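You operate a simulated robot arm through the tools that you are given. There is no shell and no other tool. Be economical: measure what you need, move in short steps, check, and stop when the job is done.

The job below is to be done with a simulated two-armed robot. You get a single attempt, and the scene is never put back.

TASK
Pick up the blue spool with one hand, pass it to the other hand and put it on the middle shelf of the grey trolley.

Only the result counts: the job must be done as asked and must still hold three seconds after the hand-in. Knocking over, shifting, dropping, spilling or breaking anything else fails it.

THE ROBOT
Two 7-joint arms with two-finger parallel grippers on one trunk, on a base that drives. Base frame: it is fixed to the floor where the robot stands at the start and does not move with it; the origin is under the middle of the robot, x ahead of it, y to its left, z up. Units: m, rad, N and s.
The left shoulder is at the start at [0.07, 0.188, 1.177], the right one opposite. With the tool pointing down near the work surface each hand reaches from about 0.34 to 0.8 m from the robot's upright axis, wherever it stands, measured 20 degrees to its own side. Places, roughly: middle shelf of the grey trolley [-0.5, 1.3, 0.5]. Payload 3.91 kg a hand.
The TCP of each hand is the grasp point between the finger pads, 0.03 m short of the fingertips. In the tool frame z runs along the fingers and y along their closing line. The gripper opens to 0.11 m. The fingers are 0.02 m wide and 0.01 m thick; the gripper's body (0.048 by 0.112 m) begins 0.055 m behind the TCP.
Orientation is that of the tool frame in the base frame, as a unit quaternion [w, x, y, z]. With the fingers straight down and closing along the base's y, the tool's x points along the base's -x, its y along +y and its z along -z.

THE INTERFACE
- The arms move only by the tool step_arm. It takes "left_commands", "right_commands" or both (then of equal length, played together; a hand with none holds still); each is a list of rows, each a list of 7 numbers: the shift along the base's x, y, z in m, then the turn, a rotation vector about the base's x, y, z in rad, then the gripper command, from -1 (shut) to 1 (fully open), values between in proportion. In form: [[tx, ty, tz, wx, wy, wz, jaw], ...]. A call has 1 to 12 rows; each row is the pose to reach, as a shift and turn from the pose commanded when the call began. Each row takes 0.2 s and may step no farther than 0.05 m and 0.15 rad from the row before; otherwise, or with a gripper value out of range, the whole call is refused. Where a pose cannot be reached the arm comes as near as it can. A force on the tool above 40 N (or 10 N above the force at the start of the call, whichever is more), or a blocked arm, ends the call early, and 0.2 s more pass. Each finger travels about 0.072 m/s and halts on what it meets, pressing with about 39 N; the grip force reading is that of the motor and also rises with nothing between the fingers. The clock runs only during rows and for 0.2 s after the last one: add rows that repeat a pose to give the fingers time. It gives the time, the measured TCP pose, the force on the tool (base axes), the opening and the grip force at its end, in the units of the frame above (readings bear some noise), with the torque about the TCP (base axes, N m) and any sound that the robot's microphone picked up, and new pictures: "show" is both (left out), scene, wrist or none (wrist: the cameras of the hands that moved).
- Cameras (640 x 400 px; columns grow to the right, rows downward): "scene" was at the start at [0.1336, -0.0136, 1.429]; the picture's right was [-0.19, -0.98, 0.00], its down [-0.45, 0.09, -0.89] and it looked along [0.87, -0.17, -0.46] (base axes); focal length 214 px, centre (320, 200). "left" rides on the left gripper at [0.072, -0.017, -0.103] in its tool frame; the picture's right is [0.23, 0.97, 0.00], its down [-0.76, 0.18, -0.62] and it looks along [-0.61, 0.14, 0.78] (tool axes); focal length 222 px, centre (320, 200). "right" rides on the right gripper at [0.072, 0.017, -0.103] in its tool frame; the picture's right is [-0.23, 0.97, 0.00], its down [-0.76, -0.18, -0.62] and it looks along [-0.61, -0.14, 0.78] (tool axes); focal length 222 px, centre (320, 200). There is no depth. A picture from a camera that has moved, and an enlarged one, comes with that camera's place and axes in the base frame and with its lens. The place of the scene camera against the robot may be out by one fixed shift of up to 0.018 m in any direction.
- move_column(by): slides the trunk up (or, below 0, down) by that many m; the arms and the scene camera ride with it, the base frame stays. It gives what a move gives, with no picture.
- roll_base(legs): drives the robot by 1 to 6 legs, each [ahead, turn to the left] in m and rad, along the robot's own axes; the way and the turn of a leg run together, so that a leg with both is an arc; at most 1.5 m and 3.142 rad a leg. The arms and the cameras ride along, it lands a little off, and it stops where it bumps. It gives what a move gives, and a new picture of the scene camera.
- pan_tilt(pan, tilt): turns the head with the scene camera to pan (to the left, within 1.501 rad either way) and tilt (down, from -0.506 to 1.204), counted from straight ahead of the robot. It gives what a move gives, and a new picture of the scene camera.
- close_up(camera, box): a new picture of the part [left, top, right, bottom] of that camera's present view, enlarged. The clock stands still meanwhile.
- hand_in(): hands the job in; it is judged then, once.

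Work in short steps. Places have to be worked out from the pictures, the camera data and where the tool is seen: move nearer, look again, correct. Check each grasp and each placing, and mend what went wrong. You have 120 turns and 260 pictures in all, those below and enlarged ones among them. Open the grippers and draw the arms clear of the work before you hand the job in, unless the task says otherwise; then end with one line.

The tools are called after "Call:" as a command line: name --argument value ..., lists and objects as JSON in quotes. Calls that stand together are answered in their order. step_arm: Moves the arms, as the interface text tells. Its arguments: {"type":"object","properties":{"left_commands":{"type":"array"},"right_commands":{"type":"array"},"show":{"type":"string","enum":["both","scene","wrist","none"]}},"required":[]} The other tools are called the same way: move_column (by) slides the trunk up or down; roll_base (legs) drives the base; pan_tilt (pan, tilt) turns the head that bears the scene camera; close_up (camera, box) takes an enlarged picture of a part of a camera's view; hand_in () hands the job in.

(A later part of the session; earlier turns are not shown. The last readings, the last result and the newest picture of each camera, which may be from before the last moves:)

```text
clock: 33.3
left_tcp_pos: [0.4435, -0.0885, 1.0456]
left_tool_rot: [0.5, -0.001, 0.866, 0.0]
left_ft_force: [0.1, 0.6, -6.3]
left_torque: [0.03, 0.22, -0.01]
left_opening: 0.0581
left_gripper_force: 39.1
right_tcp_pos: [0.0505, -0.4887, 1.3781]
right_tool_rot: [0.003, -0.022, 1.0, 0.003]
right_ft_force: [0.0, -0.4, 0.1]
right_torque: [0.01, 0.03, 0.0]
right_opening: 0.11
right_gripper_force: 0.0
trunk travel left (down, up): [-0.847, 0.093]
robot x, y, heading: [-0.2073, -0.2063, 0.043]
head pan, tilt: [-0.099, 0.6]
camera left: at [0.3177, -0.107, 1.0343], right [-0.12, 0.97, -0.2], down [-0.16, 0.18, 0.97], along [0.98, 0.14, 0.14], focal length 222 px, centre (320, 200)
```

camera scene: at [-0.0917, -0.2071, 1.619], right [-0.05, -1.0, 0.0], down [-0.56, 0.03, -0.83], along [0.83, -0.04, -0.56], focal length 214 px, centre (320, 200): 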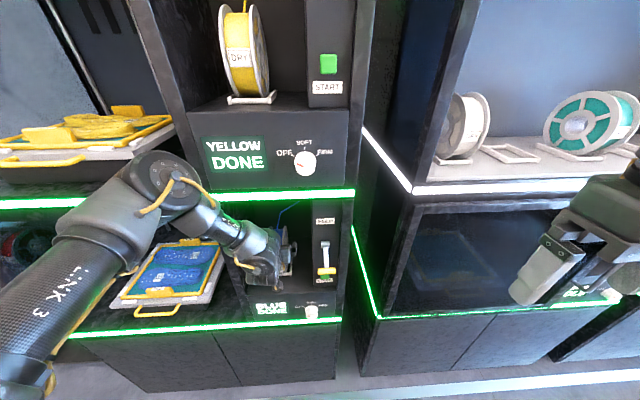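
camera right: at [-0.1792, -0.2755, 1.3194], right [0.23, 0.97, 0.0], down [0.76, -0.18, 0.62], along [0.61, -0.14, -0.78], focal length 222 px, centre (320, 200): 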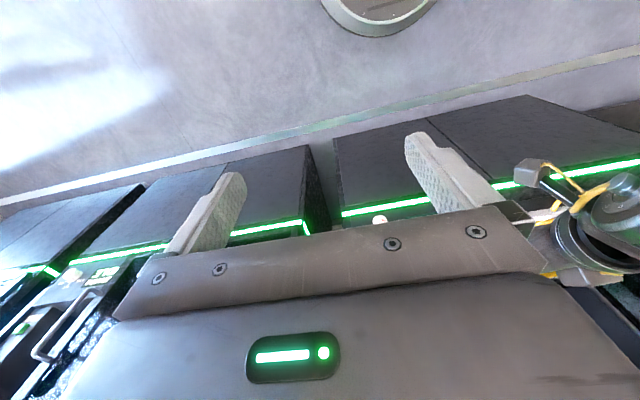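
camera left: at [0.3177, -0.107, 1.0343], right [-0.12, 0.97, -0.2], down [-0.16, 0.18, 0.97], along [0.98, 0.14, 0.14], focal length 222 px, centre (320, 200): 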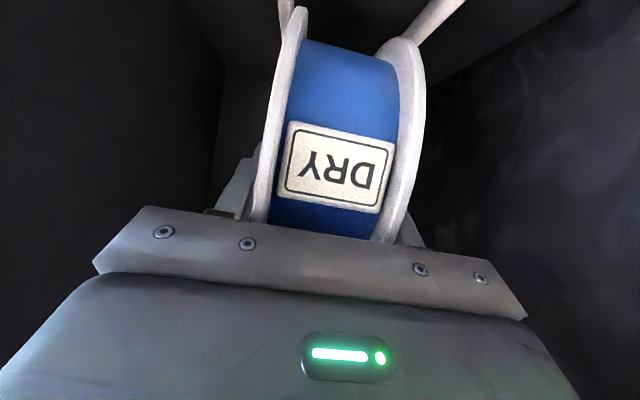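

Spool lifts free of its cradle at about 6 N (its weight). Lift a bit more, then pull slightly toward me while checking force for filament drag.

Call:
step_arm --left_commands '[[0, 0, 0.01, 0, 0, 0, -1], [0, 0, 0.02, 0, 0, 0, -1], [0, 0, 0.03, 0, 0, 0, -1], [0, 0, 0.03, 0, 0, 0, -1]]'

```text
clock: 34.3
left_tcp_pos: [0.4435, -0.0885, 1.0747]
left_tool_rot: [0.5, -0.001, 0.866, 0.0]
left_ft_force: [-0.8, -0.2, -6.6]
left_torque: [0.0, 0.23, -0.02]
left_opening: 0.0579
left_gripper_force: 39.4
right_tcp_pos: [0.051, -0.4884, 1.3791]
right_tool_rot: [0.002, -0.023, 1.0, 0.003]
right_ft_force: [-0.4, -0.4, -0.3]
right_torque: [-0.01, 0.0, 0.01]
right_opening: 0.11
right_gripper_force: 0.0
trunk travel left (down, up): [-0.847, 0.093]
robot x, y, heading: [-0.2093, -0.2051, 0.046]
head pan, tilt: [-0.099, 0.6]
camera scene: at [-0.076, -0.2055, 1.5776], right [-0.05, -1.0, 0.0], down [-0.56, 0.03, -0.82], along [0.82, -0.05, -0.57], focal length 214 px, centre (320, 200)
camera left: at [0.3175, -0.1058, 1.0631], right [-0.12, 0.97, -0.2], down [-0.16, 0.18, 0.97], along [0.98, 0.14, 0.14], focal length 222 px, centre (320, 200)
```

scene: 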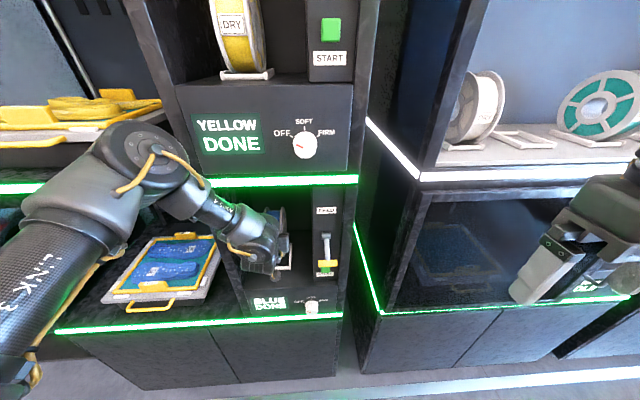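
left: 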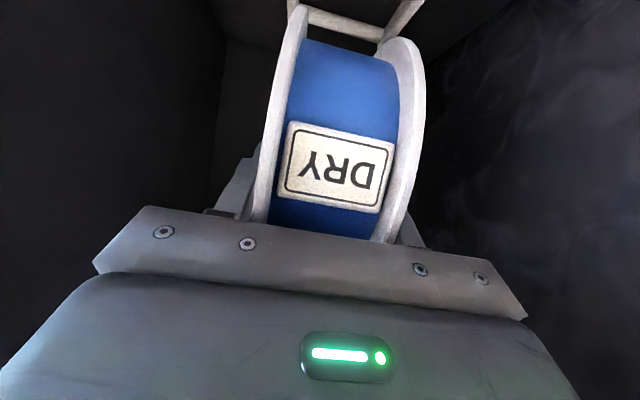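

Clean so far. Pull back toward me by arm with force guard.

Call:
step_arm --left_commands '[[-0.01, 0, 0.005, 0, 0, 0, -1], [-0.02, 0, 0.01, 0, 0, 0, -1], [-0.03, 0, 0.01, 0, 0, 0, -1], [-0.03, 0, 0.01, 0, 0, 0, -1]]' --show "wrist"

Call:
close_up --camera "scene" --box '[220, 180, 360, 300]'

```text
clock: 35.3
left_tcp_pos: [0.4127, -0.0895, 1.0864]
left_tool_rot: [0.501, -0.001, 0.865, 0.0]
left_ft_force: [0.3, -0.1, -6.5]
left_torque: [0.01, 0.28, 0.02]
left_opening: 0.0579
left_gripper_force: 38.7
right_tcp_pos: [0.0504, -0.4883, 1.3783]
right_tool_rot: [0.002, -0.022, 1.0, 0.003]
right_ft_force: [0.0, -0.3, 0.1]
right_torque: [-0.02, 0.01, 0.0]
right_opening: 0.1101
right_gripper_force: 0.0
trunk travel left (down, up): [-0.847, 0.093]
robot x, y, heading: [-0.2081, -0.2052, 0.047]
head pan, tilt: [-0.099, 0.6]
camera left: at [0.2865, -0.1068, 1.0746], right [-0.12, 0.97, -0.2], down [-0.16, 0.18, 0.97], along [0.98, 0.14, 0.14], focal length 222 px, centre (320, 200)
```

left: 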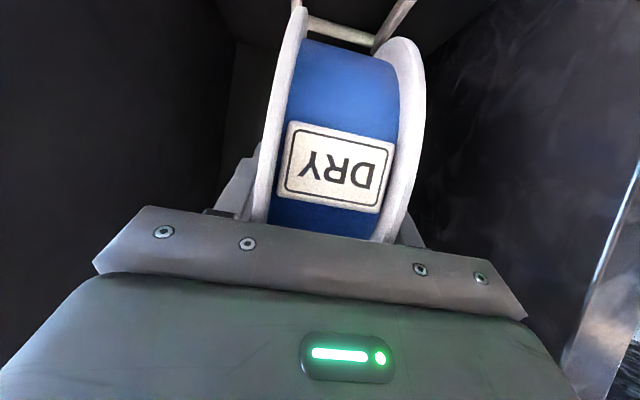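

```text
3.33 times, centred on (290, 240) of scene
camera zoom: at [-0.0758, -0.2055, 1.5775], right [-0.05, -1.0, 0.0], down [-0.56, 0.03, -0.82], along [0.82, -0.05, -0.57], focal length 715 px, centre (420, 67)
```

zoom: 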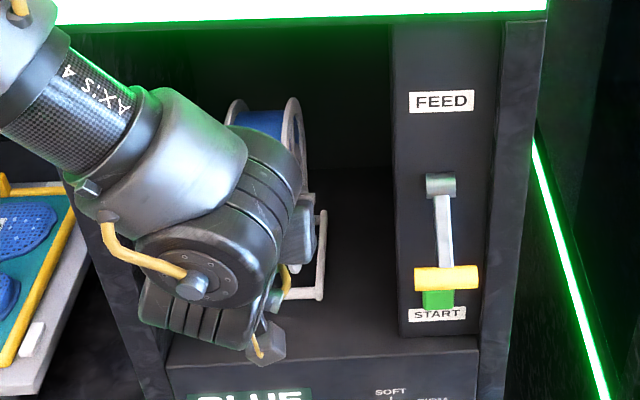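

No drag at all. Back the base out straight.

Call:
roll_base --legs '[[-0.3, 0]]'

Call:
pan_tilt --pan 0.15 --tilt 0.6

```text
clock: 37.4
left_tcp_pos: [0.1118, -0.1023, 1.0854]
left_tool_rot: [0.501, -0.002, 0.866, 0.001]
left_ft_force: [0.9, 0.4, -6.1]
left_torque: [0.0, 0.21, 0.0]
left_opening: 0.0579
left_gripper_force: 39.4
right_tcp_pos: [-0.2498, -0.5009, 1.3784]
right_tool_rot: [0.002, -0.022, 1.0, 0.003]
right_ft_force: [0.5, -0.2, 0.8]
right_torque: [-0.04, 0.04, 0.0]
right_opening: 0.1101
right_gripper_force: 0.0
trunk travel left (down, up): [-0.847, 0.093]
robot x, y, heading: [-0.5125, -0.222, 0.045]
head pan, tilt: [-0.099, 0.6]
camera scene: at [-0.3752, -0.2189, 1.5773], right [-0.05, -1.0, 0.0], down [-0.57, 0.03, -0.82], along [0.82, -0.05, -0.57], focal length 214 px, centre (320, 200)
```

scene: 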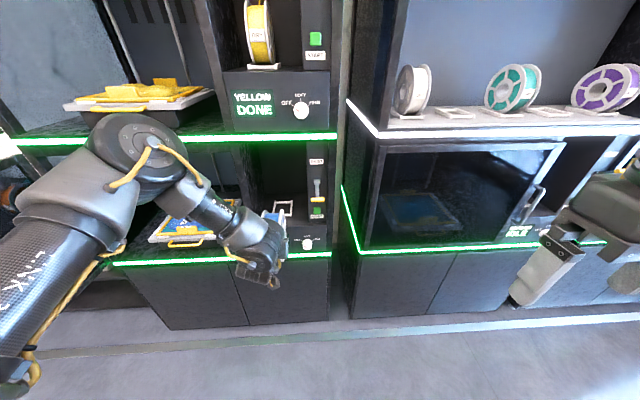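

```text
clock: 38.1
left_tcp_pos: [0.1091, -0.1021, 1.0863]
left_tool_rot: [0.501, -0.002, 0.866, 0.001]
left_ft_force: [-0.2, -0.2, -6.1]
left_torque: [-0.04, 0.23, 0.0]
left_opening: 0.0579
left_gripper_force: 38.9
right_tcp_pos: [-0.2527, -0.5014, 1.3779]
right_tool_rot: [0.002, -0.023, 1.0, 0.003]
right_ft_force: [-0.5, -0.3, 0.0]
right_torque: [0.0, -0.01, 0.01]
right_opening: 0.11
right_gripper_force: 0.2
trunk travel left (down, up): [-0.847, 0.093]
robot x, y, heading: [-0.5141, -0.219, 0.049]
head pan, tilt: [0.15, 0.6]
camera scene: at [-0.3801, -0.1971, 1.5777], right [0.19, -0.98, 0.0], down [-0.55, -0.11, -0.82], along [0.81, 0.16, -0.57], focal length 214 px, centre (320, 200)
```

scene: 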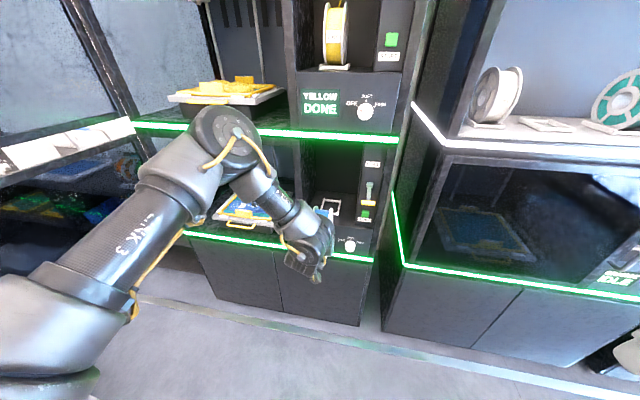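

Spool is out and held. I'll turn to face the trolley, still far from it, to inspect the middle shelf before choosing the handover orientation.

Call:
roll_base --legs '[[0, 1.5]]'

Call:
pan_tilt --pan 0.0 --tilt 0.5

```text
clock: 41.8
left_tcp_pos: [-0.5157, 0.4105, 1.0842]
left_tool_rot: [0.383, -0.556, 0.665, 0.319]
left_ft_force: [0.2, -0.6, -5.3]
left_torque: [-0.24, 0.04, 0.0]
left_opening: 0.0577
left_gripper_force: 39.1
right_tcp_pos: [-0.1892, -0.0153, 1.3788]
right_tool_rot: [0.0, -0.659, 0.753, 0.003]
right_ft_force: [-0.2, 0.8, -0.4]
right_torque: [0.0, -0.01, -0.01]
right_opening: 0.1099
right_gripper_force: 0.1
trunk travel left (down, up): [-0.847, 0.093]
robot x, y, heading: [-0.5071, -0.2217, 1.436]
head pan, tilt: [0.15, 0.6]
stopped in leg 1: the robot was blocked; the commanded pose is now the measured one
camera scene: at [-0.5116, -0.0765, 1.5775], right [1.0, 0.02, 0.0], down [0.01, -0.57, -0.82], along [-0.01, 0.82, -0.57], focal length 214 px, centre (320, 200)
```

scene: 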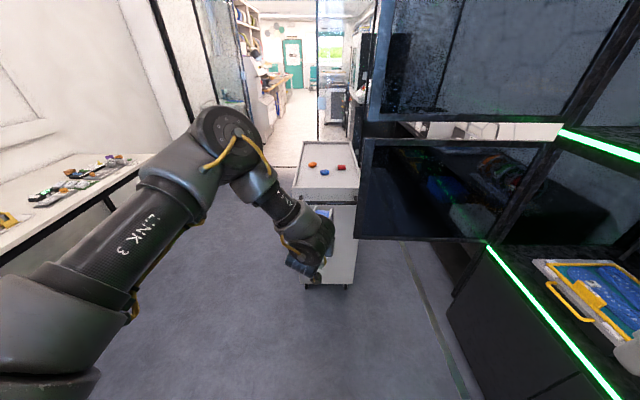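

```text
clock: 42.5
left_tcp_pos: [-0.517, 0.4109, 1.0861]
left_tool_rot: [0.384, -0.556, 0.664, 0.321]
left_ft_force: [0.9, -0.2, -6.2]
left_torque: [-0.21, 0.03, -0.02]
left_opening: 0.0576
left_gripper_force: 38.8
right_tcp_pos: [-0.1886, -0.0147, 1.3792]
right_tool_rot: [0.0, -0.659, 0.753, 0.004]
right_ft_force: [0.9, -0.6, -0.6]
right_torque: [-0.02, -0.04, -0.04]
right_opening: 0.1102
right_gripper_force: 0.1
trunk travel left (down, up): [-0.847, 0.093]
robot x, y, heading: [-0.5108, -0.2211, 1.441]
head pan, tilt: [0.0, 0.499]
camera scene: at [-0.4988, -0.0752, 1.5866], right [0.99, -0.13, 0.0], down [-0.06, -0.48, -0.88], along [0.12, 0.87, -0.48], focal length 214 px, centre (320, 200)
```

scene: 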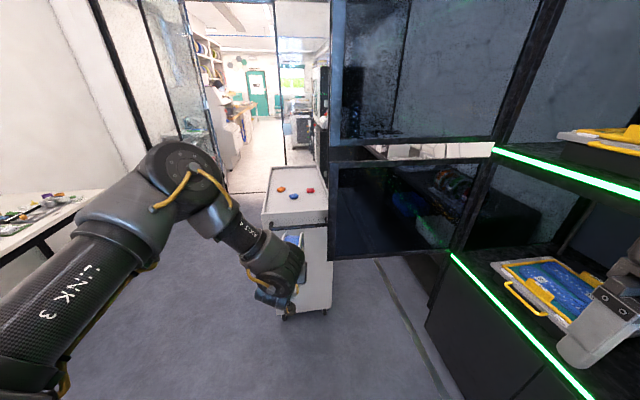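

The turn was blocked slightly early; I'll look left and right for what the robot touched before moving further.

Call:
pan_tilt --pan 1.1 --tilt 0.8

Call:
pan_tilt --pan -1.3 --tilt 0.8

```text
clock: 43.9
left_tcp_pos: [-0.5178, 0.411, 1.0867]
left_tool_rot: [0.384, -0.556, 0.663, 0.321]
left_ft_force: [-0.1, -0.6, -5.9]
left_torque: [-0.24, 0.01, -0.02]
left_opening: 0.0576
left_gripper_force: 39.1
right_tcp_pos: [-0.1902, -0.0148, 1.3794]
right_tool_rot: [0.0, -0.659, 0.752, 0.004]
right_ft_force: [0.7, -0.3, -0.4]
right_torque: [0.01, 0.03, 0.02]
right_opening: 0.1101
right_gripper_force: 0.0
trunk travel left (down, up): [-0.847, 0.093]
robot x, y, heading: [-0.511, -0.218, 1.437]
head pan, tilt: [1.1, 0.799]
camera scene: at [-0.5767, -0.1196, 1.5607], right [0.57, 0.82, 0.0], down [0.59, -0.41, -0.7], along [-0.57, 0.4, -0.72], focal length 214 px, centre (320, 200)
```

scene: 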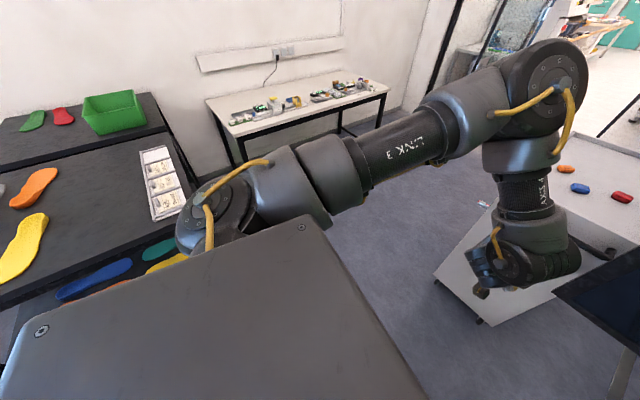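

```text
clock: 46.1
left_tcp_pos: [-0.5156, 0.4106, 1.0861]
left_tool_rot: [0.384, -0.556, 0.664, 0.32]
left_ft_force: [-0.2, -0.3, -6.2]
left_torque: [-0.27, 0.03, 0.0]
left_opening: 0.0578
left_gripper_force: 39.1
right_tcp_pos: [-0.1892, -0.0156, 1.3786]
right_tool_rot: [0.0, -0.659, 0.752, 0.003]
right_ft_force: [0.7, -0.3, 0.1]
right_torque: [0.05, 0.0, 0.0]
right_opening: 0.1099
right_gripper_force: 0.0
trunk travel left (down, up): [-0.847, 0.093]
robot x, y, heading: [-0.5113, -0.2222, 1.44]
head pan, tilt: [-1.3, 0.799]
camera scene: at [-0.4303, -0.1545, 1.5607], right [0.14, -0.99, 0.0], down [-0.71, -0.1, -0.7], along [0.69, 0.1, -0.72], focal length 214 px, centre (320, 200)
```

scene: 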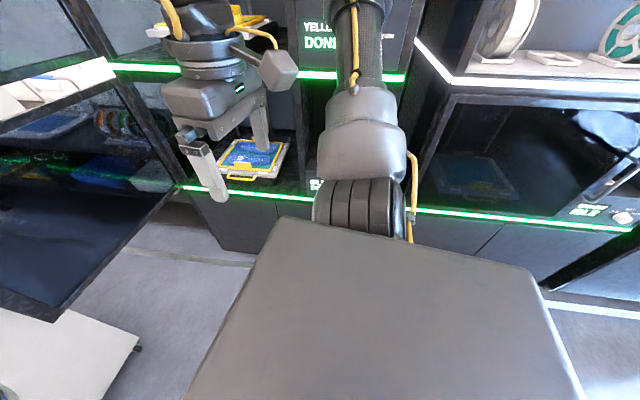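

Behind me is a table with insoles; likely the base corner touched it, nothing appears disturbed. I'll move forward 0.25 toward the trolley to get clear.

Call:
roll_base --legs '[[0.25, 0]]'

Call:
pan_tilt --pan 1.4 --tilt 1.0

Call:
pan_tilt --pan 0.0 --tilt 0.8

```text
clock: 47.9
left_tcp_pos: [-0.4796, 0.6545, 1.088]
left_tool_rot: [0.386, -0.554, 0.665, 0.32]
left_ft_force: [-0.5, 0.1, -5.5]
left_torque: [-0.25, 0.01, -0.02]
left_opening: 0.058
left_gripper_force: 39.2
right_tcp_pos: [-0.1552, 0.2269, 1.3792]
right_tool_rot: [0.001, -0.657, 0.754, 0.005]
right_ft_force: [0.8, 0.4, 0.0]
right_torque: [0.05, 0.01, -0.01]
right_opening: 0.1098
right_gripper_force: 0.0
trunk travel left (down, up): [-0.847, 0.093]
robot x, y, heading: [-0.4788, 0.0232, 1.435]
head pan, tilt: [-1.3, 0.799]
camera scene: at [-0.3968, 0.0886, 1.5609], right [0.13, -0.99, 0.0], down [-0.71, -0.09, -0.7], along [0.69, 0.09, -0.72], focal length 214 px, centre (320, 200)
```

scene: 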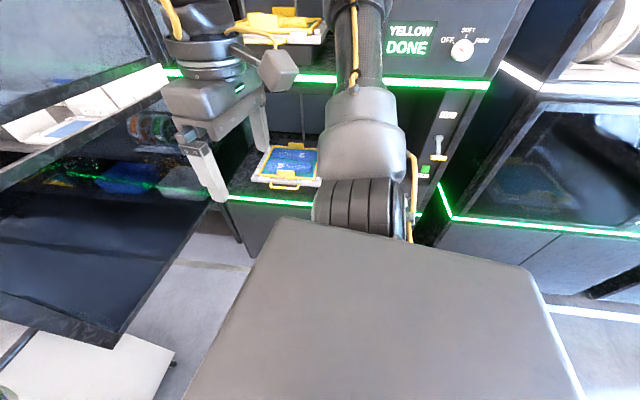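

```text
clock: 50.3
left_tcp_pos: [-0.4791, 0.6566, 1.0849]
left_tool_rot: [0.385, -0.554, 0.665, 0.319]
left_ft_force: [-0.8, 0.0, -7.0]
left_torque: [-0.21, 0.05, -0.03]
left_opening: 0.058
left_gripper_force: 38.9
right_tcp_pos: [-0.1553, 0.2285, 1.3789]
right_tool_rot: [0.001, -0.657, 0.754, 0.004]
right_ft_force: [-0.3, 0.1, 0.4]
right_torque: [-0.03, 0.0, 0.03]
right_opening: 0.11
right_gripper_force: 0.0
trunk travel left (down, up): [-0.847, 0.093]
robot x, y, heading: [-0.4808, 0.026, 1.432]
head pan, tilt: [1.4, 1.0]
camera scene: at [-0.5428, 0.1014, 1.5456], right [0.3, 0.95, 0.0], down [0.8, -0.26, -0.54], along [-0.51, 0.16, -0.84], focal length 214 px, centre (320, 200)
```

scene: 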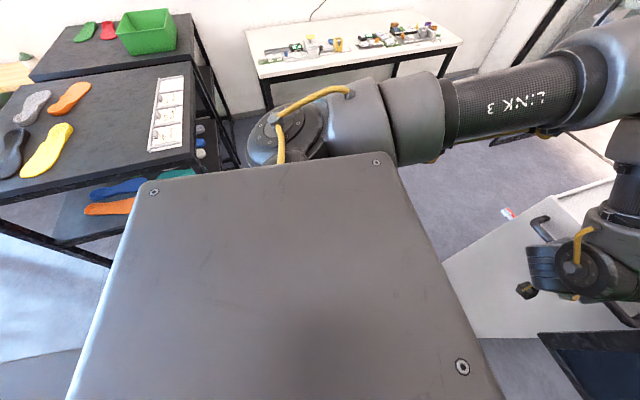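

```text
clock: 51.8
left_tcp_pos: [-0.4788, 0.656, 1.0863]
left_tool_rot: [0.386, -0.553, 0.666, 0.319]
left_ft_force: [0.3, -0.8, -6.7]
left_torque: [-0.2, 0.1, 0.01]
left_opening: 0.058
left_gripper_force: 39.2
right_tcp_pos: [-0.1543, 0.2279, 1.3799]
right_tool_rot: [0.001, -0.657, 0.754, 0.005]
right_ft_force: [-0.1, 0.0, 0.0]
right_torque: [0.03, 0.04, 0.04]
right_opening: 0.11
right_gripper_force: 0.1
trunk travel left (down, up): [-0.847, 0.093]
robot x, y, heading: [-0.4784, 0.0214, 1.433]
head pan, tilt: [0.0, 0.799]
camera scene: at [-0.4654, 0.1603, 1.5607], right [0.99, -0.14, 0.0], down [-0.1, -0.71, -0.7], along [0.1, 0.69, -0.72], focal length 214 px, centre (320, 200)
```

scene: 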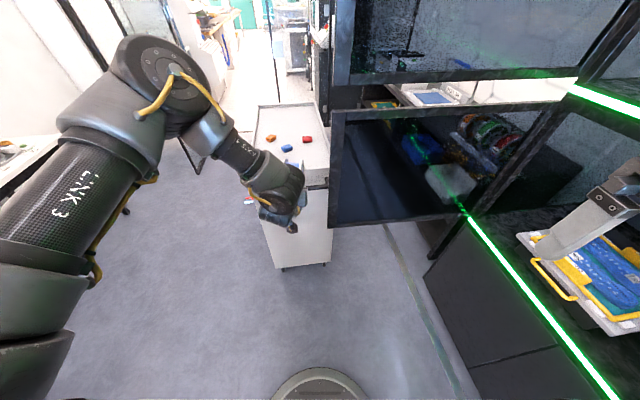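

Zoom on the trolley to find its open side.

Call:
close_up --camera "scene" --box '[220, 90, 360, 290]'

Call:
close_up --camera "left" --box '[0, 0, 640, 400]'

Call:
close_up --camera "right" --box '[0, 0, 640, 400]'

```text
2.00 times, centred on (290, 190) of scene
camera zoom: at [-0.4654, 0.1603, 1.5607], right [0.99, -0.14, 0.0], down [-0.1, -0.71, -0.7], along [0.1, 0.69, -0.72], focal length 429 px, centre (380, 220)
```

zoom: 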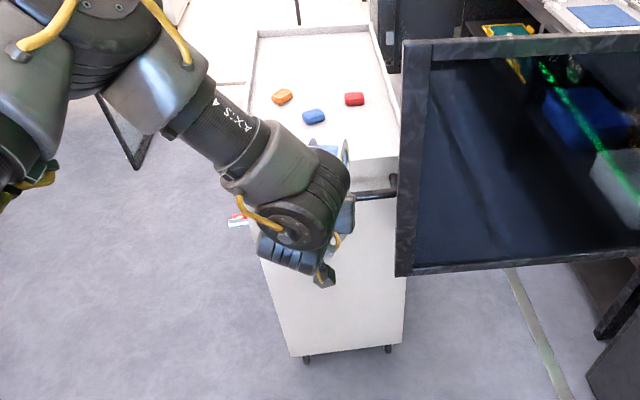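

```text
1.00 times, centred on (320, 200) of left (not enlarged: the box is as wide or as high as the picture)
camera zoom: at [-0.4848, 0.5297, 1.0741], right [-0.98, 0.07, -0.2], down [-0.2, -0.12, 0.97], along [0.04, 0.99, 0.13], focal length 222 px, centre (320, 200)
```

zoom: 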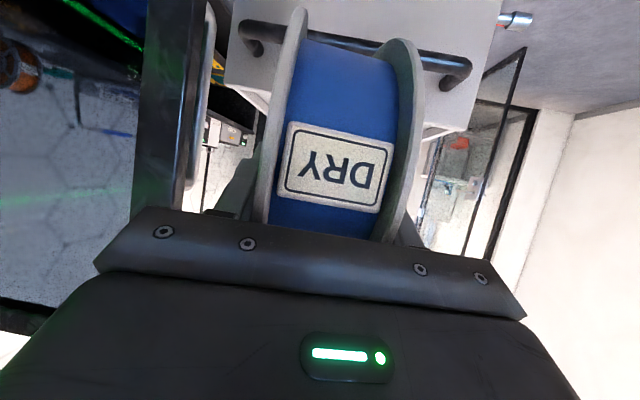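

```text
1.00 times, centred on (320, 200) of right (not enlarged: the box is as wide or as high as the picture)
camera zoom: at [-0.18, 0.1587, 1.4804], right [-0.93, 0.36, 0.01], down [0.28, 0.73, 0.63], along [0.22, 0.59, -0.78], focal length 222 px, centre (320, 200)
```

zoom: 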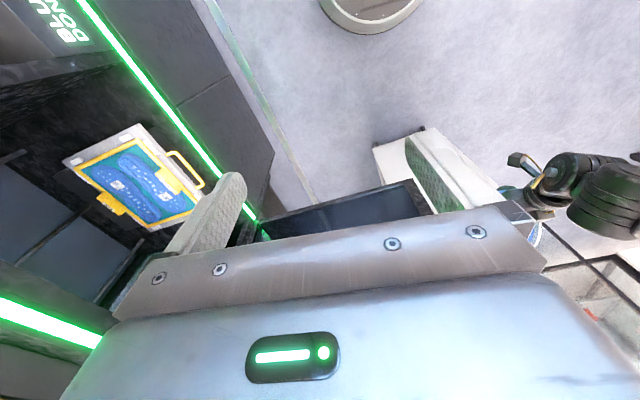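

The trolley's near end is a closed panel; its open long side faces -x, so I must approach from x≈-1.25. First check that the blocked turn did not disturb the rack.

Call:
pan_tilt --pan -1.45 --tilt 0.35

Call:
close_up --camera "scene" --box '[360, 100, 640, 340]'

```text
clock: 53.4
left_tcp_pos: [-0.4795, 0.6573, 1.0855]
left_tool_rot: [0.384, -0.554, 0.666, 0.319]
left_ft_force: [-0.1, 0.5, -6.3]
left_torque: [-0.24, 0.06, 0.0]
left_opening: 0.058
left_gripper_force: 38.8
right_tcp_pos: [-0.1547, 0.2287, 1.3802]
right_tool_rot: [0.001, -0.657, 0.754, 0.004]
right_ft_force: [0.0, 0.3, -0.1]
right_torque: [-0.01, 0.01, 0.01]
right_opening: 0.1103
right_gripper_force: 0.1
trunk travel left (down, up): [-0.847, 0.093]
robot x, y, heading: [-0.4808, 0.0227, 1.434]
head pan, tilt: [-1.45, 0.351]
camera scene: at [-0.3833, 0.0788, 1.6004], right [-0.02, -1.0, 0.0], down [-0.34, 0.01, -0.94], along [0.94, -0.02, -0.34], focal length 214 px, centre (320, 200)
```

scene: 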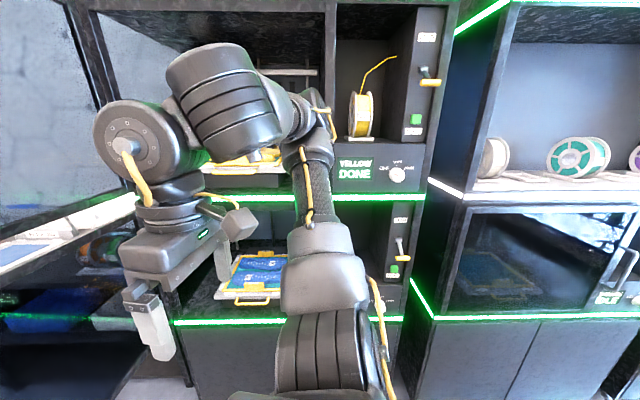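

```text
1.67 times, centred on (500, 220) of scene
camera zoom: at [-0.3833, 0.0788, 1.6004], right [-0.02, -1.0, 0.0], down [-0.34, 0.01, -0.94], along [0.94, -0.02, -0.34], focal length 358 px, centre (20, 167)
```

zoom: 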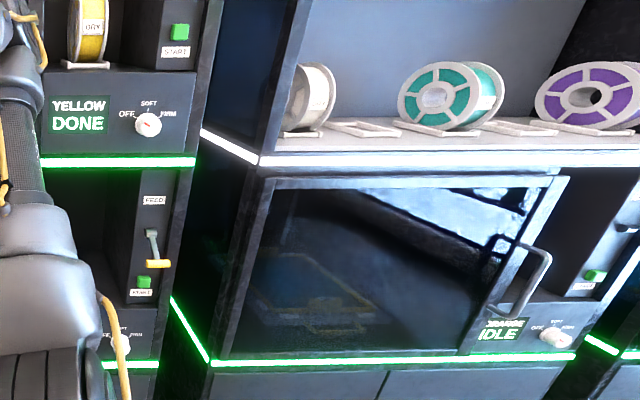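

All seems intact. Now back a little, turn left away from the rack, and drive into the free aisle on the trolley's open side.

Call:
roll_base --legs '[[-0.1, 0], [0, 1.15], [0.85, 0]]'

```text
clock: 61.5
left_tcp_pos: [-1.7838, 0.6324, 1.0851]
left_tool_rot: [-0.15, 0.827, -0.258, -0.477]
left_ft_force: [-0.3, 0.3, -5.6]
left_torque: [-0.18, -0.19, -0.03]
left_opening: 0.058
left_gripper_force: 39.0
right_tcp_pos: [-1.2609, 0.7538, 1.3789]
right_tool_rot: [0.002, 0.961, -0.276, -0.004]
right_ft_force: [0.0, 0.5, 1.1]
right_torque: [0.01, -0.01, -0.02]
right_opening: 0.1101
right_gripper_force: 0.1
trunk travel left (down, up): [-0.847, 0.093]
robot x, y, heading: [-1.2079, 0.3731, 2.58]
head pan, tilt: [-1.45, 0.351]
camera scene: at [-1.2166, 0.4911, 1.6005], right [0.91, -0.43, 0.0], down [-0.15, -0.31, -0.94], along [0.4, 0.85, -0.34], focal length 214 px, centre (320, 200)
```

scene: 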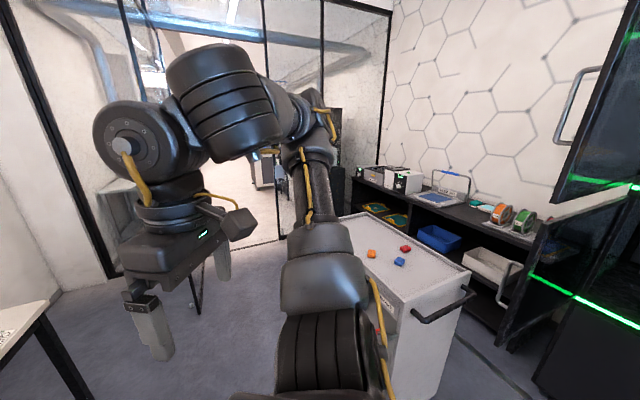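

In the open aisle. Turn to face +y, raise trunk a little, and look at the trolley's open side.

Call:
roll_base --legs '[[0, -1.0], [0.3, 0]]'

Call:
pan_tilt --pan -0.8 --tilt 0.8

```text
clock: 66.2
left_tcp_pos: [-1.2877, 1.3102, 1.087]
left_tool_rot: [0.364, -0.596, 0.629, 0.343]
left_ft_force: [-0.9, 0.1, -5.9]
left_torque: [-0.24, 0.03, 0.02]
left_opening: 0.058
left_gripper_force: 39.2
right_tcp_pos: [-0.9116, 0.9267, 1.3788]
right_tool_rot: [0.001, -0.704, 0.71, 0.005]
right_ft_force: [0.1, -0.5, 0.0]
right_torque: [0.02, -0.04, 0.01]
right_opening: 0.1099
right_gripper_force: 0.1
trunk travel left (down, up): [-0.847, 0.093]
robot x, y, heading: [-1.2021, 0.685, 1.559]
head pan, tilt: [-1.45, 0.351]
camera scene: at [-1.118, 0.7495, 1.6005], right [0.11, -0.99, 0.0], down [-0.34, -0.04, -0.94], along [0.93, 0.1, -0.34], focal length 214 px, centre (320, 200)
```

scene: 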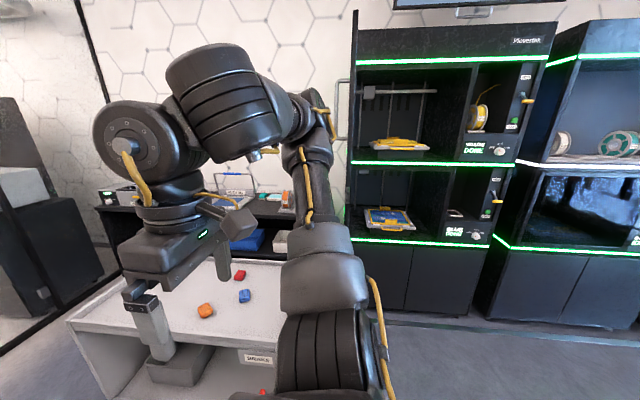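

```text
clock: 67.2
left_tcp_pos: [-1.2864, 1.3127, 1.0854]
left_tool_rot: [0.363, -0.596, 0.629, 0.342]
left_ft_force: [-0.1, 0.7, -6.0]
left_torque: [-0.24, 0.01, 0.0]
left_opening: 0.0577
left_gripper_force: 39.1
right_tcp_pos: [-0.9111, 0.929, 1.378]
right_tool_rot: [0.0, -0.703, 0.711, 0.004]
right_ft_force: [0.3, 0.3, 0.1]
right_torque: [0.03, -0.02, 0.01]
right_opening: 0.11
right_gripper_force: 0.1
trunk travel left (down, up): [-0.847, 0.093]
robot x, y, heading: [-1.2073, 0.6875, 1.563]
head pan, tilt: [-0.799, 0.799]
camera scene: at [-1.152, 0.797, 1.5608], right [0.69, -0.72, 0.0], down [-0.52, -0.49, -0.7], along [0.51, 0.48, -0.72], focal length 214 px, centre (320, 200)
```

scene: 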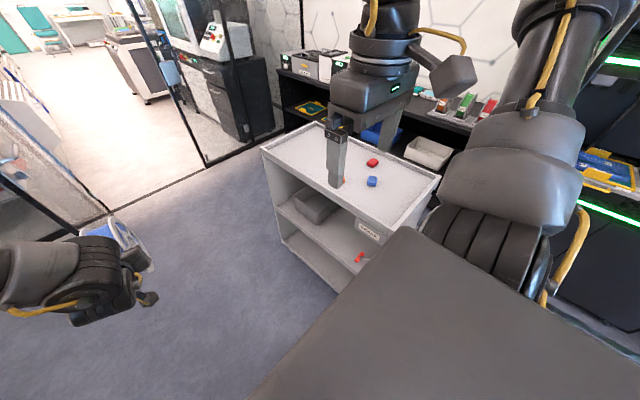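

The open side shows the middle shelf with a grey box at the far end and a red item near. Zoom.

Call:
close_up --camera "scene" --box '[250, 120, 450, 310]'

```text
2.11 times, centred on (350, 215) of scene
camera zoom: at [-1.152, 0.797, 1.5608], right [0.69, -0.72, 0.0], down [-0.52, -0.49, -0.7], along [0.51, 0.48, -0.72], focal length 452 px, centre (257, 168)
```

zoom: 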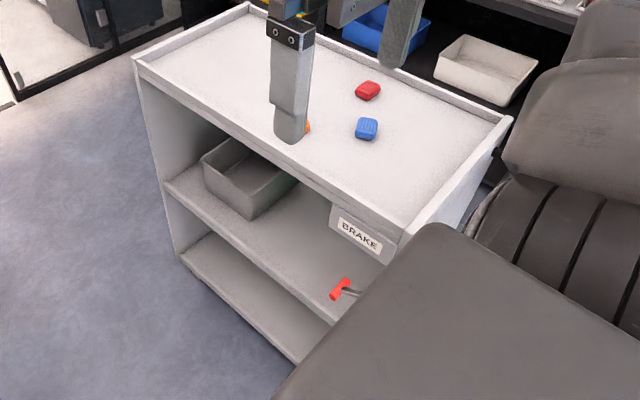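

Middle shelf ≈0.53 high, open at x≈-0.66, with free space y≈1.1–1.35 between brake lever and grey box. Now the handover: bring the left hand to the middle and pitch it toward horizontal so the right can grip from above.

Call:
step_arm --left_commands '[[0.015, 0, 0, 0.09, 0, 0, -1], [0.03, 0, 0, 0.18, 0, 0, -1], [0.045, 0, 0, 0.27, 0, 0, -1], [0.06, 0, 0, 0.36, 0, 0, -1], [0.075, 0, 0, 0.45, 0, 0, -1], [0.085, 0, 0, 0.5, 0, 0, -1], [0.085, 0, 0, 0.5, 0, 0, -1]]' --show "none"

Call:
pan_tilt --pan 0.0 --tilt 0.7

```text
clock: 68.8
left_tcp_pos: [-1.1972, 1.3436, 1.084]
left_tool_rot: [0.5, -0.486, 0.525, 0.487]
left_ft_force: [0.8, -0.1, -6.6]
left_torque: [-0.25, 0.01, 0.01]
left_opening: 0.0578
left_gripper_force: 39.1
left hand out of reach, approached as far as the arm can: row 4, 5, 6, 7
right_tcp_pos: [-0.9108, 0.9291, 1.3789]
right_tool_rot: [0.0, -0.704, 0.71, 0.006]
right_ft_force: [-0.1, -0.1, -0.4]
right_torque: [0.03, 0.0, -0.01]
right_opening: 0.11
right_gripper_force: 0.1
trunk travel left (down, up): [-0.847, 0.093]
robot x, y, heading: [-1.2056, 0.6836, 1.558]
head pan, tilt: [-0.799, 0.799]
```

```text
clock: 69.9
left_tcp_pos: [-1.1972, 1.3426, 1.0835]
left_tool_rot: [0.5, -0.487, 0.524, 0.488]
left_ft_force: [0.5, -0.4, -5.9]
left_torque: [-0.25, 0.03, 0.01]
left_opening: 0.0578
left_gripper_force: 38.8
right_tcp_pos: [-0.9109, 0.9286, 1.3784]
right_tool_rot: [0.001, -0.705, 0.71, 0.005]
right_ft_force: [-0.4, -0.9, -0.4]
right_torque: [0.02, 0.01, -0.02]
right_opening: 0.1097
right_gripper_force: 0.1
trunk travel left (down, up): [-0.847, 0.093]
robot x, y, heading: [-1.2059, 0.6861, 1.559]
head pan, tilt: [0.0, 0.7]
camera scene: at [-1.2094, 0.8266, 1.5689], right [1.0, -0.01, 0.0], down [-0.01, -0.64, -0.76], along [0.01, 0.76, -0.64], focal length 214 px, centre (320, 200)
```

scene: 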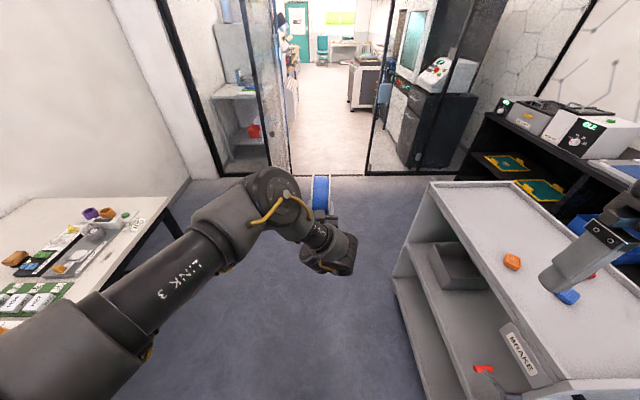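

Left now holds the spool horizontally; spool centre ≈ (-1.195, 1.386, 1.082). I'll shift it a bit further to the right to keep the right forearm away from the left elbow.

Call:
step_arm --left_commands '[[0.025, 0, -0.01, 0, 0, -0.02, -1], [0.05, 0, -0.02, 0, 0, -0.04, -1], [0.07, 0, -0.03, 0, 0, -0.05, -1], [0.07, 0, -0.03, 0, 0, -0.05, -1]]' --right_commands '[[0, 0.04, 0, 0, 0, 0, 1], [0, 0.08, 0, 0, 0, 0, 1], [0, 0.12, 0, 0, 0, 0, 1], [0, 0.16, 0, 0, 0, 0, 1]]'

```text
clock: 70.9
left_tcp_pos: [-1.1295, 1.3427, 1.0506]
left_tool_rot: [0.511, -0.475, 0.537, 0.475]
left_ft_force: [-0.2, 0.5, -6.6]
left_torque: [-0.23, 0.02, -0.01]
left_opening: 0.0578
left_gripper_force: 39.0
right_tcp_pos: [-0.9616, 1.0237, 1.3405]
right_tool_rot: [-0.001, -0.703, 0.711, 0.004]
right_ft_force: [0.1, 0.0, 0.5]
right_torque: [-0.04, 0.0, 0.01]
right_opening: 0.1098
right_gripper_force: 0.1
right hand out of reach, approached as far as the arm can: row 1, 2, 3, 4
trunk travel left (down, up): [-0.847, 0.093]
robot x, y, heading: [-1.202, 0.687, 1.563]
head pan, tilt: [0.0, 0.7]
camera scene: at [-1.2102, 0.8294, 1.5687], right [1.0, -0.01, 0.0], down [-0.01, -0.65, -0.76], along [0.01, 0.76, -0.65], focal length 214 px, centre (320, 200)
camera right: at [-0.9782, 0.9499, 1.4414], right [-0.97, 0.24, 0.01], down [0.19, 0.76, 0.63], along [0.14, 0.61, -0.78], focal length 222 px, centre (320, 200)
camera left: at [-1.1244, 1.2361, 0.9801], right [-0.97, 0.09, -0.2], down [-0.22, -0.58, 0.78], along [-0.05, 0.81, 0.59], focal length 222 px, centre (320, 200)
```

scene: 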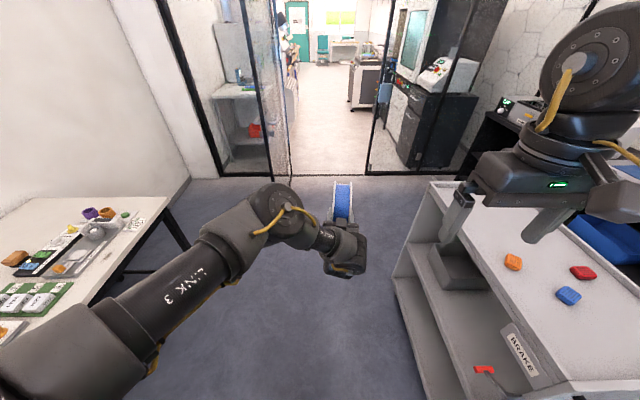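
right: 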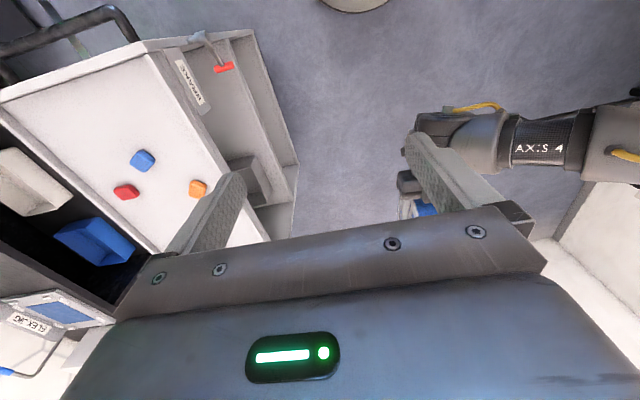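
left: 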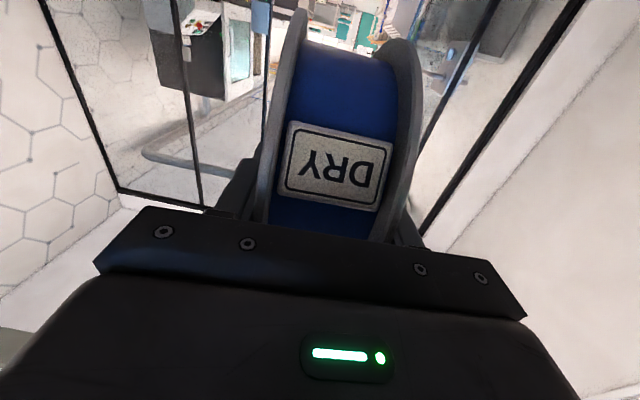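

Left holds steady; spool centre ≈ (-1.125, 1.386, 1.049), axis yawed -0.1. Bring the right hand above it, yaw-matched, at a safe height.

Call:
step_arm --right_commands '[[-0.01, 0.04, -0.01, 0, 0, -0.01, 1], [-0.02, 0.08, -0.02, 0, 0, -0.02, 1], [-0.04, 0.12, -0.03, 0, 0, -0.03, 1], [-0.055, 0.16, -0.04, 0, 0, -0.04, 1], [-0.07, 0.2, -0.05, 0, 0, -0.05, 1], [-0.09, 0.24, -0.06, 0, 0, -0.06, 1], [-0.11, 0.28, -0.07, 0, 0, -0.07, 1], [-0.13, 0.32, -0.08, 0, 0, -0.08, 1], [-0.15, 0.345, -0.085, 0, 0, -0.086, 1], [-0.163, 0.362, -0.09, 0, 0, -0.086, 1], [-0.163, 0.362, -0.09, 0, 0, -0.086, 1]]'

```text
clock: 73.3
left_tcp_pos: [-1.1306, 1.3416, 1.0511]
left_tool_rot: [0.511, -0.475, 0.536, 0.475]
left_ft_force: [-0.3, 0.2, -7.3]
left_torque: [-0.26, 0.06, -0.02]
left_opening: 0.0577
left_gripper_force: 39.2
right_tcp_pos: [-1.1574, 1.2888, 1.2416]
right_tool_rot: [0.001, -0.672, 0.74, 0.005]
right_ft_force: [0.1, -0.3, -0.6]
right_torque: [-0.03, -0.01, -0.01]
right_opening: 0.1098
right_gripper_force: 0.1
right hand out of reach, approached as far as the arm can: row 1, 2, 3, 4, 5, 6, 7, 8, 9, 10, 11
trunk travel left (down, up): [-0.847, 0.093]
robot x, y, heading: [-1.2035, 0.6876, 1.56]
head pan, tilt: [0.0, 0.7]
camera scene: at [-1.2105, 0.8286, 1.5687], right [1.0, -0.01, 0.0], down [-0.01, -0.65, -0.76], along [0.01, 0.76, -0.65], focal length 214 px, centre (320, 200)
camera right: at [-1.179, 1.2166, 1.3429], right [-0.95, 0.32, 0.01], down [0.25, 0.74, 0.63], along [0.19, 0.6, -0.78], focal length 222 px, centre (320, 200)
```

scene: 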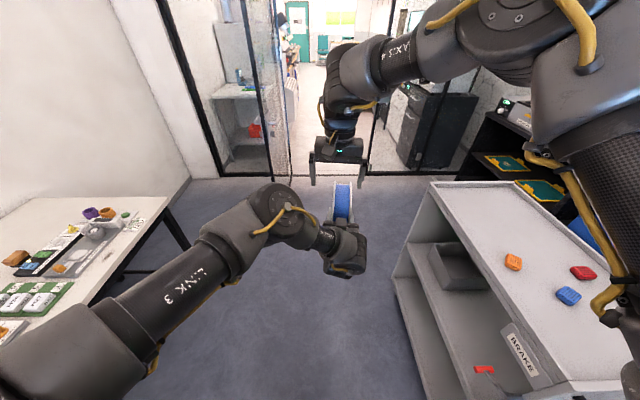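
right: 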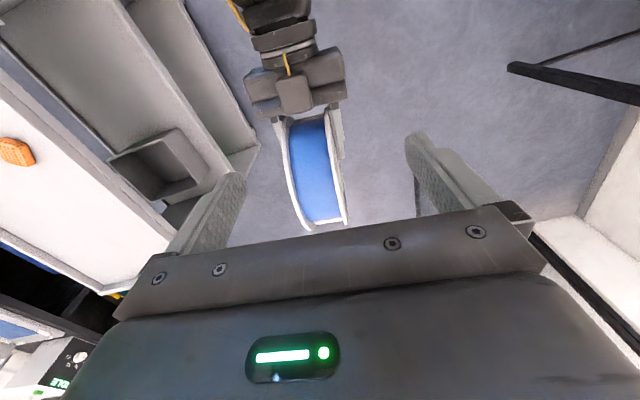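

The right arm is limited at this height; work lower relative to the shoulders. Lower the left hand 0.12 and retry the right above the spool.

Call:
step_arm --left_commands '[[0, 0, -0.03, 0, 0, 0, -1], [0, 0, -0.06, 0, 0, 0, -1], [0, 0, -0.09, 0, 0, 0, -1], [0, 0, -0.12, 0, 0, 0, -1], [0, 0, -0.12, 0, 0, 0, -1], [0, 0, -0.12, 0, 0, 0, -1], [0, 0, -0.12, 0, 0, 0, -1]]' --right_commands '[[0, 0, 0, 0, 0, 0, 1], [0, 0, 0, 0, 0, 0, 1], [0.01, 0.02, -0.02, 0, 0, 0, 1], [0.02, 0.04, -0.05, 0, 0, 0, 1], [0.03, 0.065, -0.08, 0, 0, 0, 1], [0.032, 0.097, -0.11, 0, 0, 0, 1], [0.032, 0.097, -0.11, 0, 0, 0, 1]]'

```text
clock: 74.9
left_tcp_pos: [-1.1372, 1.3139, 0.9593]
left_tool_rot: [0.51, -0.476, 0.536, 0.476]
left_ft_force: [-0.8, 0.5, -6.4]
left_torque: [-0.26, 0.06, 0.02]
left_opening: 0.0579
left_gripper_force: 38.7
left hand out of reach, approached as far as the arm can: row 2, 3, 4, 5, 6, 7
right_tcp_pos: [-1.1524, 1.2909, 1.1359]
right_tool_rot: [0.001, -0.671, 0.741, 0.006]
right_ft_force: [-0.6, -0.3, 0.3]
right_torque: [-0.02, -0.01, 0.0]
right_opening: 0.1098
right_gripper_force: 0.0
right hand out of reach, approached as far as the arm can: row 3, 4, 5, 6, 7
trunk travel left (down, up): [-0.847, 0.093]
robot x, y, heading: [-1.2067, 0.6894, 1.56]
head pan, tilt: [0.0, 0.7]
camera scene: at [-1.2095, 0.8264, 1.569], right [1.0, -0.01, 0.0], down [-0.01, -0.64, -0.76], along [0.01, 0.76, -0.64], focal length 214 px, centre (320, 200)
camera right: at [-1.1753, 1.2202, 1.2364], right [-0.95, 0.32, 0.01], down [0.26, 0.73, 0.63], along [0.2, 0.6, -0.78], focal length 222 px, centre (320, 200)
camera left: at [-1.1324, 1.2067, 0.8886], right [-0.98, 0.09, -0.2], down [-0.22, -0.59, 0.78], along [-0.05, 0.81, 0.59], focal length 222 px, centre (320, 200)
```

scene: 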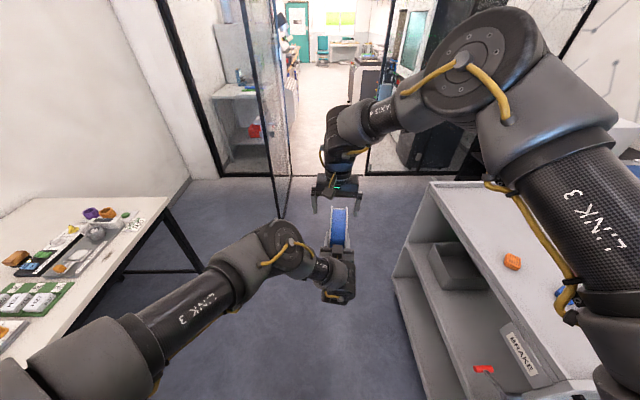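
right: 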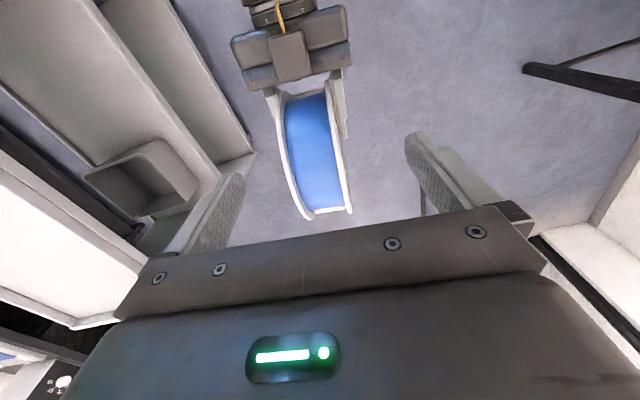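
left: 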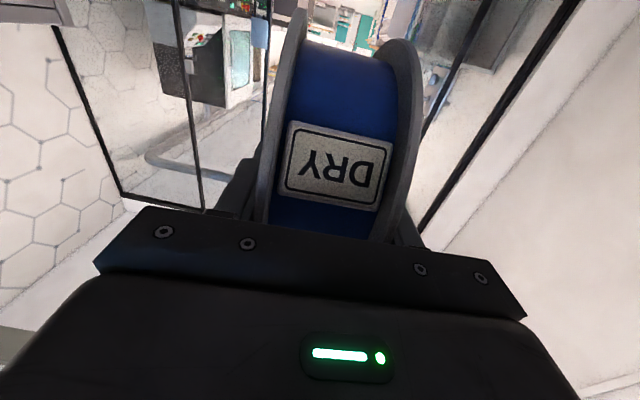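

The right hand falls 7 cm short when vertical; tilting it 0.35 rad forward solves that. Move to a pre-grasp 0.12 m back along the tilted axis.

Call:
step_arm --right_commands '[[0.004, 0.003, 0, 0.116, -0.012, 0, 1], [0.008, 0.006, -0.01, 0.232, -0.023, 0, 1], [0.014, 0.012, -0.028, 0.348, -0.035, 0, 1], [0.014, 0.012, -0.028, 0.348, -0.035, 0, 1]]'

```text
clock: 75.9
left_tcp_pos: [-1.1383, 1.3138, 0.9591]
left_tool_rot: [0.511, -0.475, 0.535, 0.476]
left_ft_force: [0.0, 0.6, -5.7]
left_torque: [-0.28, 0.0, -0.01]
left_opening: 0.0579
left_gripper_force: 39.1
right_tcp_pos: [-1.1378, 1.3023, 1.1106]
right_tool_rot: [0.131, -0.662, 0.728, 0.122]
right_ft_force: [0.1, 0.1, -0.2]
right_torque: [0.0, -0.01, -0.01]
right_opening: 0.11
right_gripper_force: 0.0
trunk travel left (down, up): [-0.847, 0.093]
robot x, y, heading: [-1.2047, 0.687, 1.563]
head pan, tilt: [0.0, 0.7]
camera scene: at [-1.2095, 0.8266, 1.569], right [1.0, -0.01, 0.0], down [-0.01, -0.64, -0.76], along [0.01, 0.76, -0.64], focal length 214 px, centre (320, 200)
camera right: at [-1.1633, 1.2004, 1.1797], right [-0.95, 0.3, 0.08], down [0.23, 0.48, 0.85], along [0.22, 0.83, -0.52], focal length 222 px, centre (320, 200)
```

scene: 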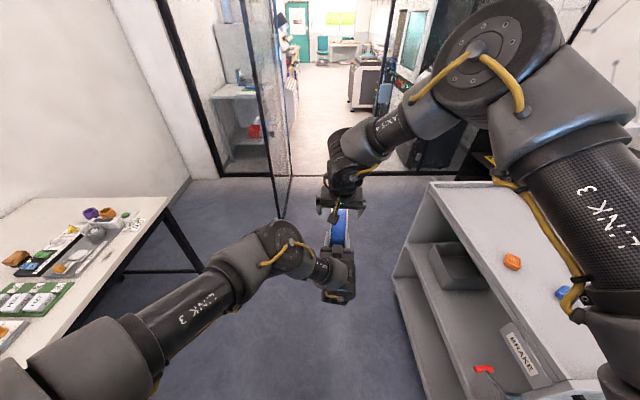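
right: 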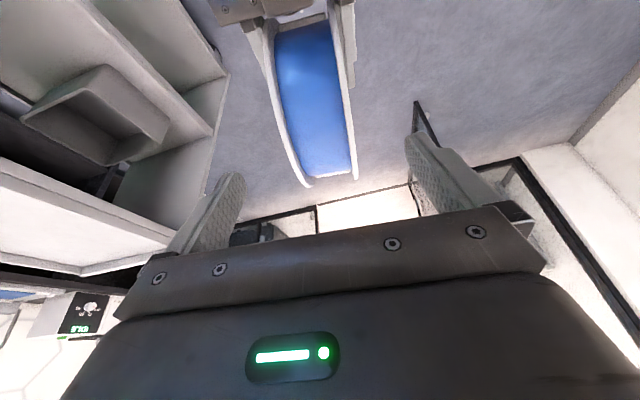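

Reached and centred. I'll advance most of the way (keeping right fingertips ~2.5 cm short of the hub so they miss the left fingers) and look.

Call:
step_arm --right_commands '[[0.001, 0.01, -0.028, 0, 0, 0, 1], [0.002, 0.02, -0.056, 0, 0, 0, 1], [0.002, 0.03, -0.08, 0, 0, 0, 1], [0.002, 0.03, -0.08, 0, 0, 0, 1]]'

Call:
close_up --camera "scene" --box '[260, 150, 420, 320]'

```text
clock: 76.9
left_tcp_pos: [-1.1374, 1.3125, 0.9574]
left_tool_rot: [0.512, -0.475, 0.535, 0.475]
left_ft_force: [-0.1, 0.7, -6.3]
left_torque: [-0.25, 0.04, -0.02]
left_opening: 0.058
left_gripper_force: 38.7
right_tcp_pos: [-1.138, 1.3302, 1.0322]
right_tool_rot: [0.13, -0.661, 0.729, 0.122]
right_ft_force: [0.9, -0.8, 0.1]
right_torque: [0.02, 0.0, 0.0]
right_opening: 0.11
right_gripper_force: 0.0
trunk travel left (down, up): [-0.847, 0.093]
robot x, y, heading: [-1.2032, 0.6845, 1.563]
head pan, tilt: [0.0, 0.7]
camera scene: at [-1.2094, 0.8267, 1.5689], right [1.0, -0.01, 0.0], down [-0.01, -0.64, -0.76], along [0.01, 0.76, -0.64], focal length 214 px, centre (320, 200)
camera right: at [-1.1631, 1.2284, 1.1017], right [-0.95, 0.31, 0.08], down [0.23, 0.47, 0.85], along [0.22, 0.82, -0.52], focal length 222 px, centre (320, 200)
```

scene: 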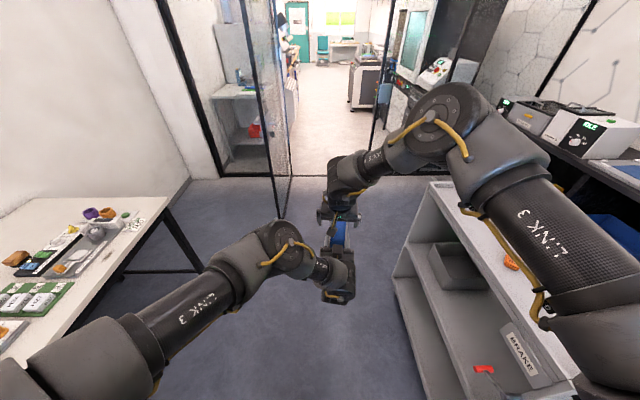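
right: 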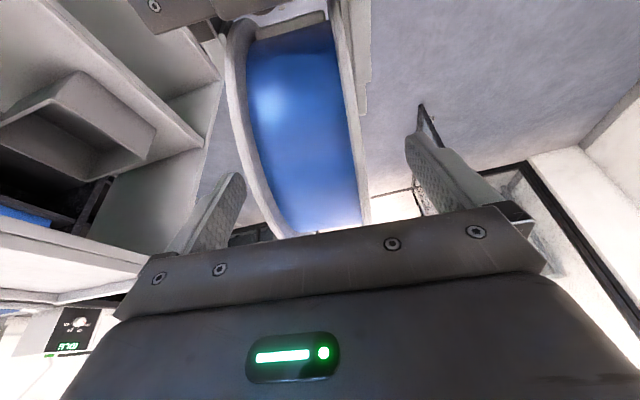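

```text
2.35 times, centred on (340, 235) of scene
camera zoom: at [-1.2094, 0.8267, 1.5689], right [1.0, -0.01, 0.0], down [-0.01, -0.64, -0.76], along [0.01, 0.76, -0.64], focal length 505 px, centre (273, 118)
```

zoom: 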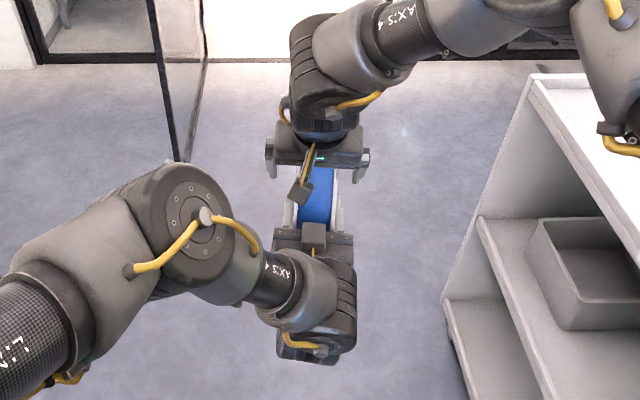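

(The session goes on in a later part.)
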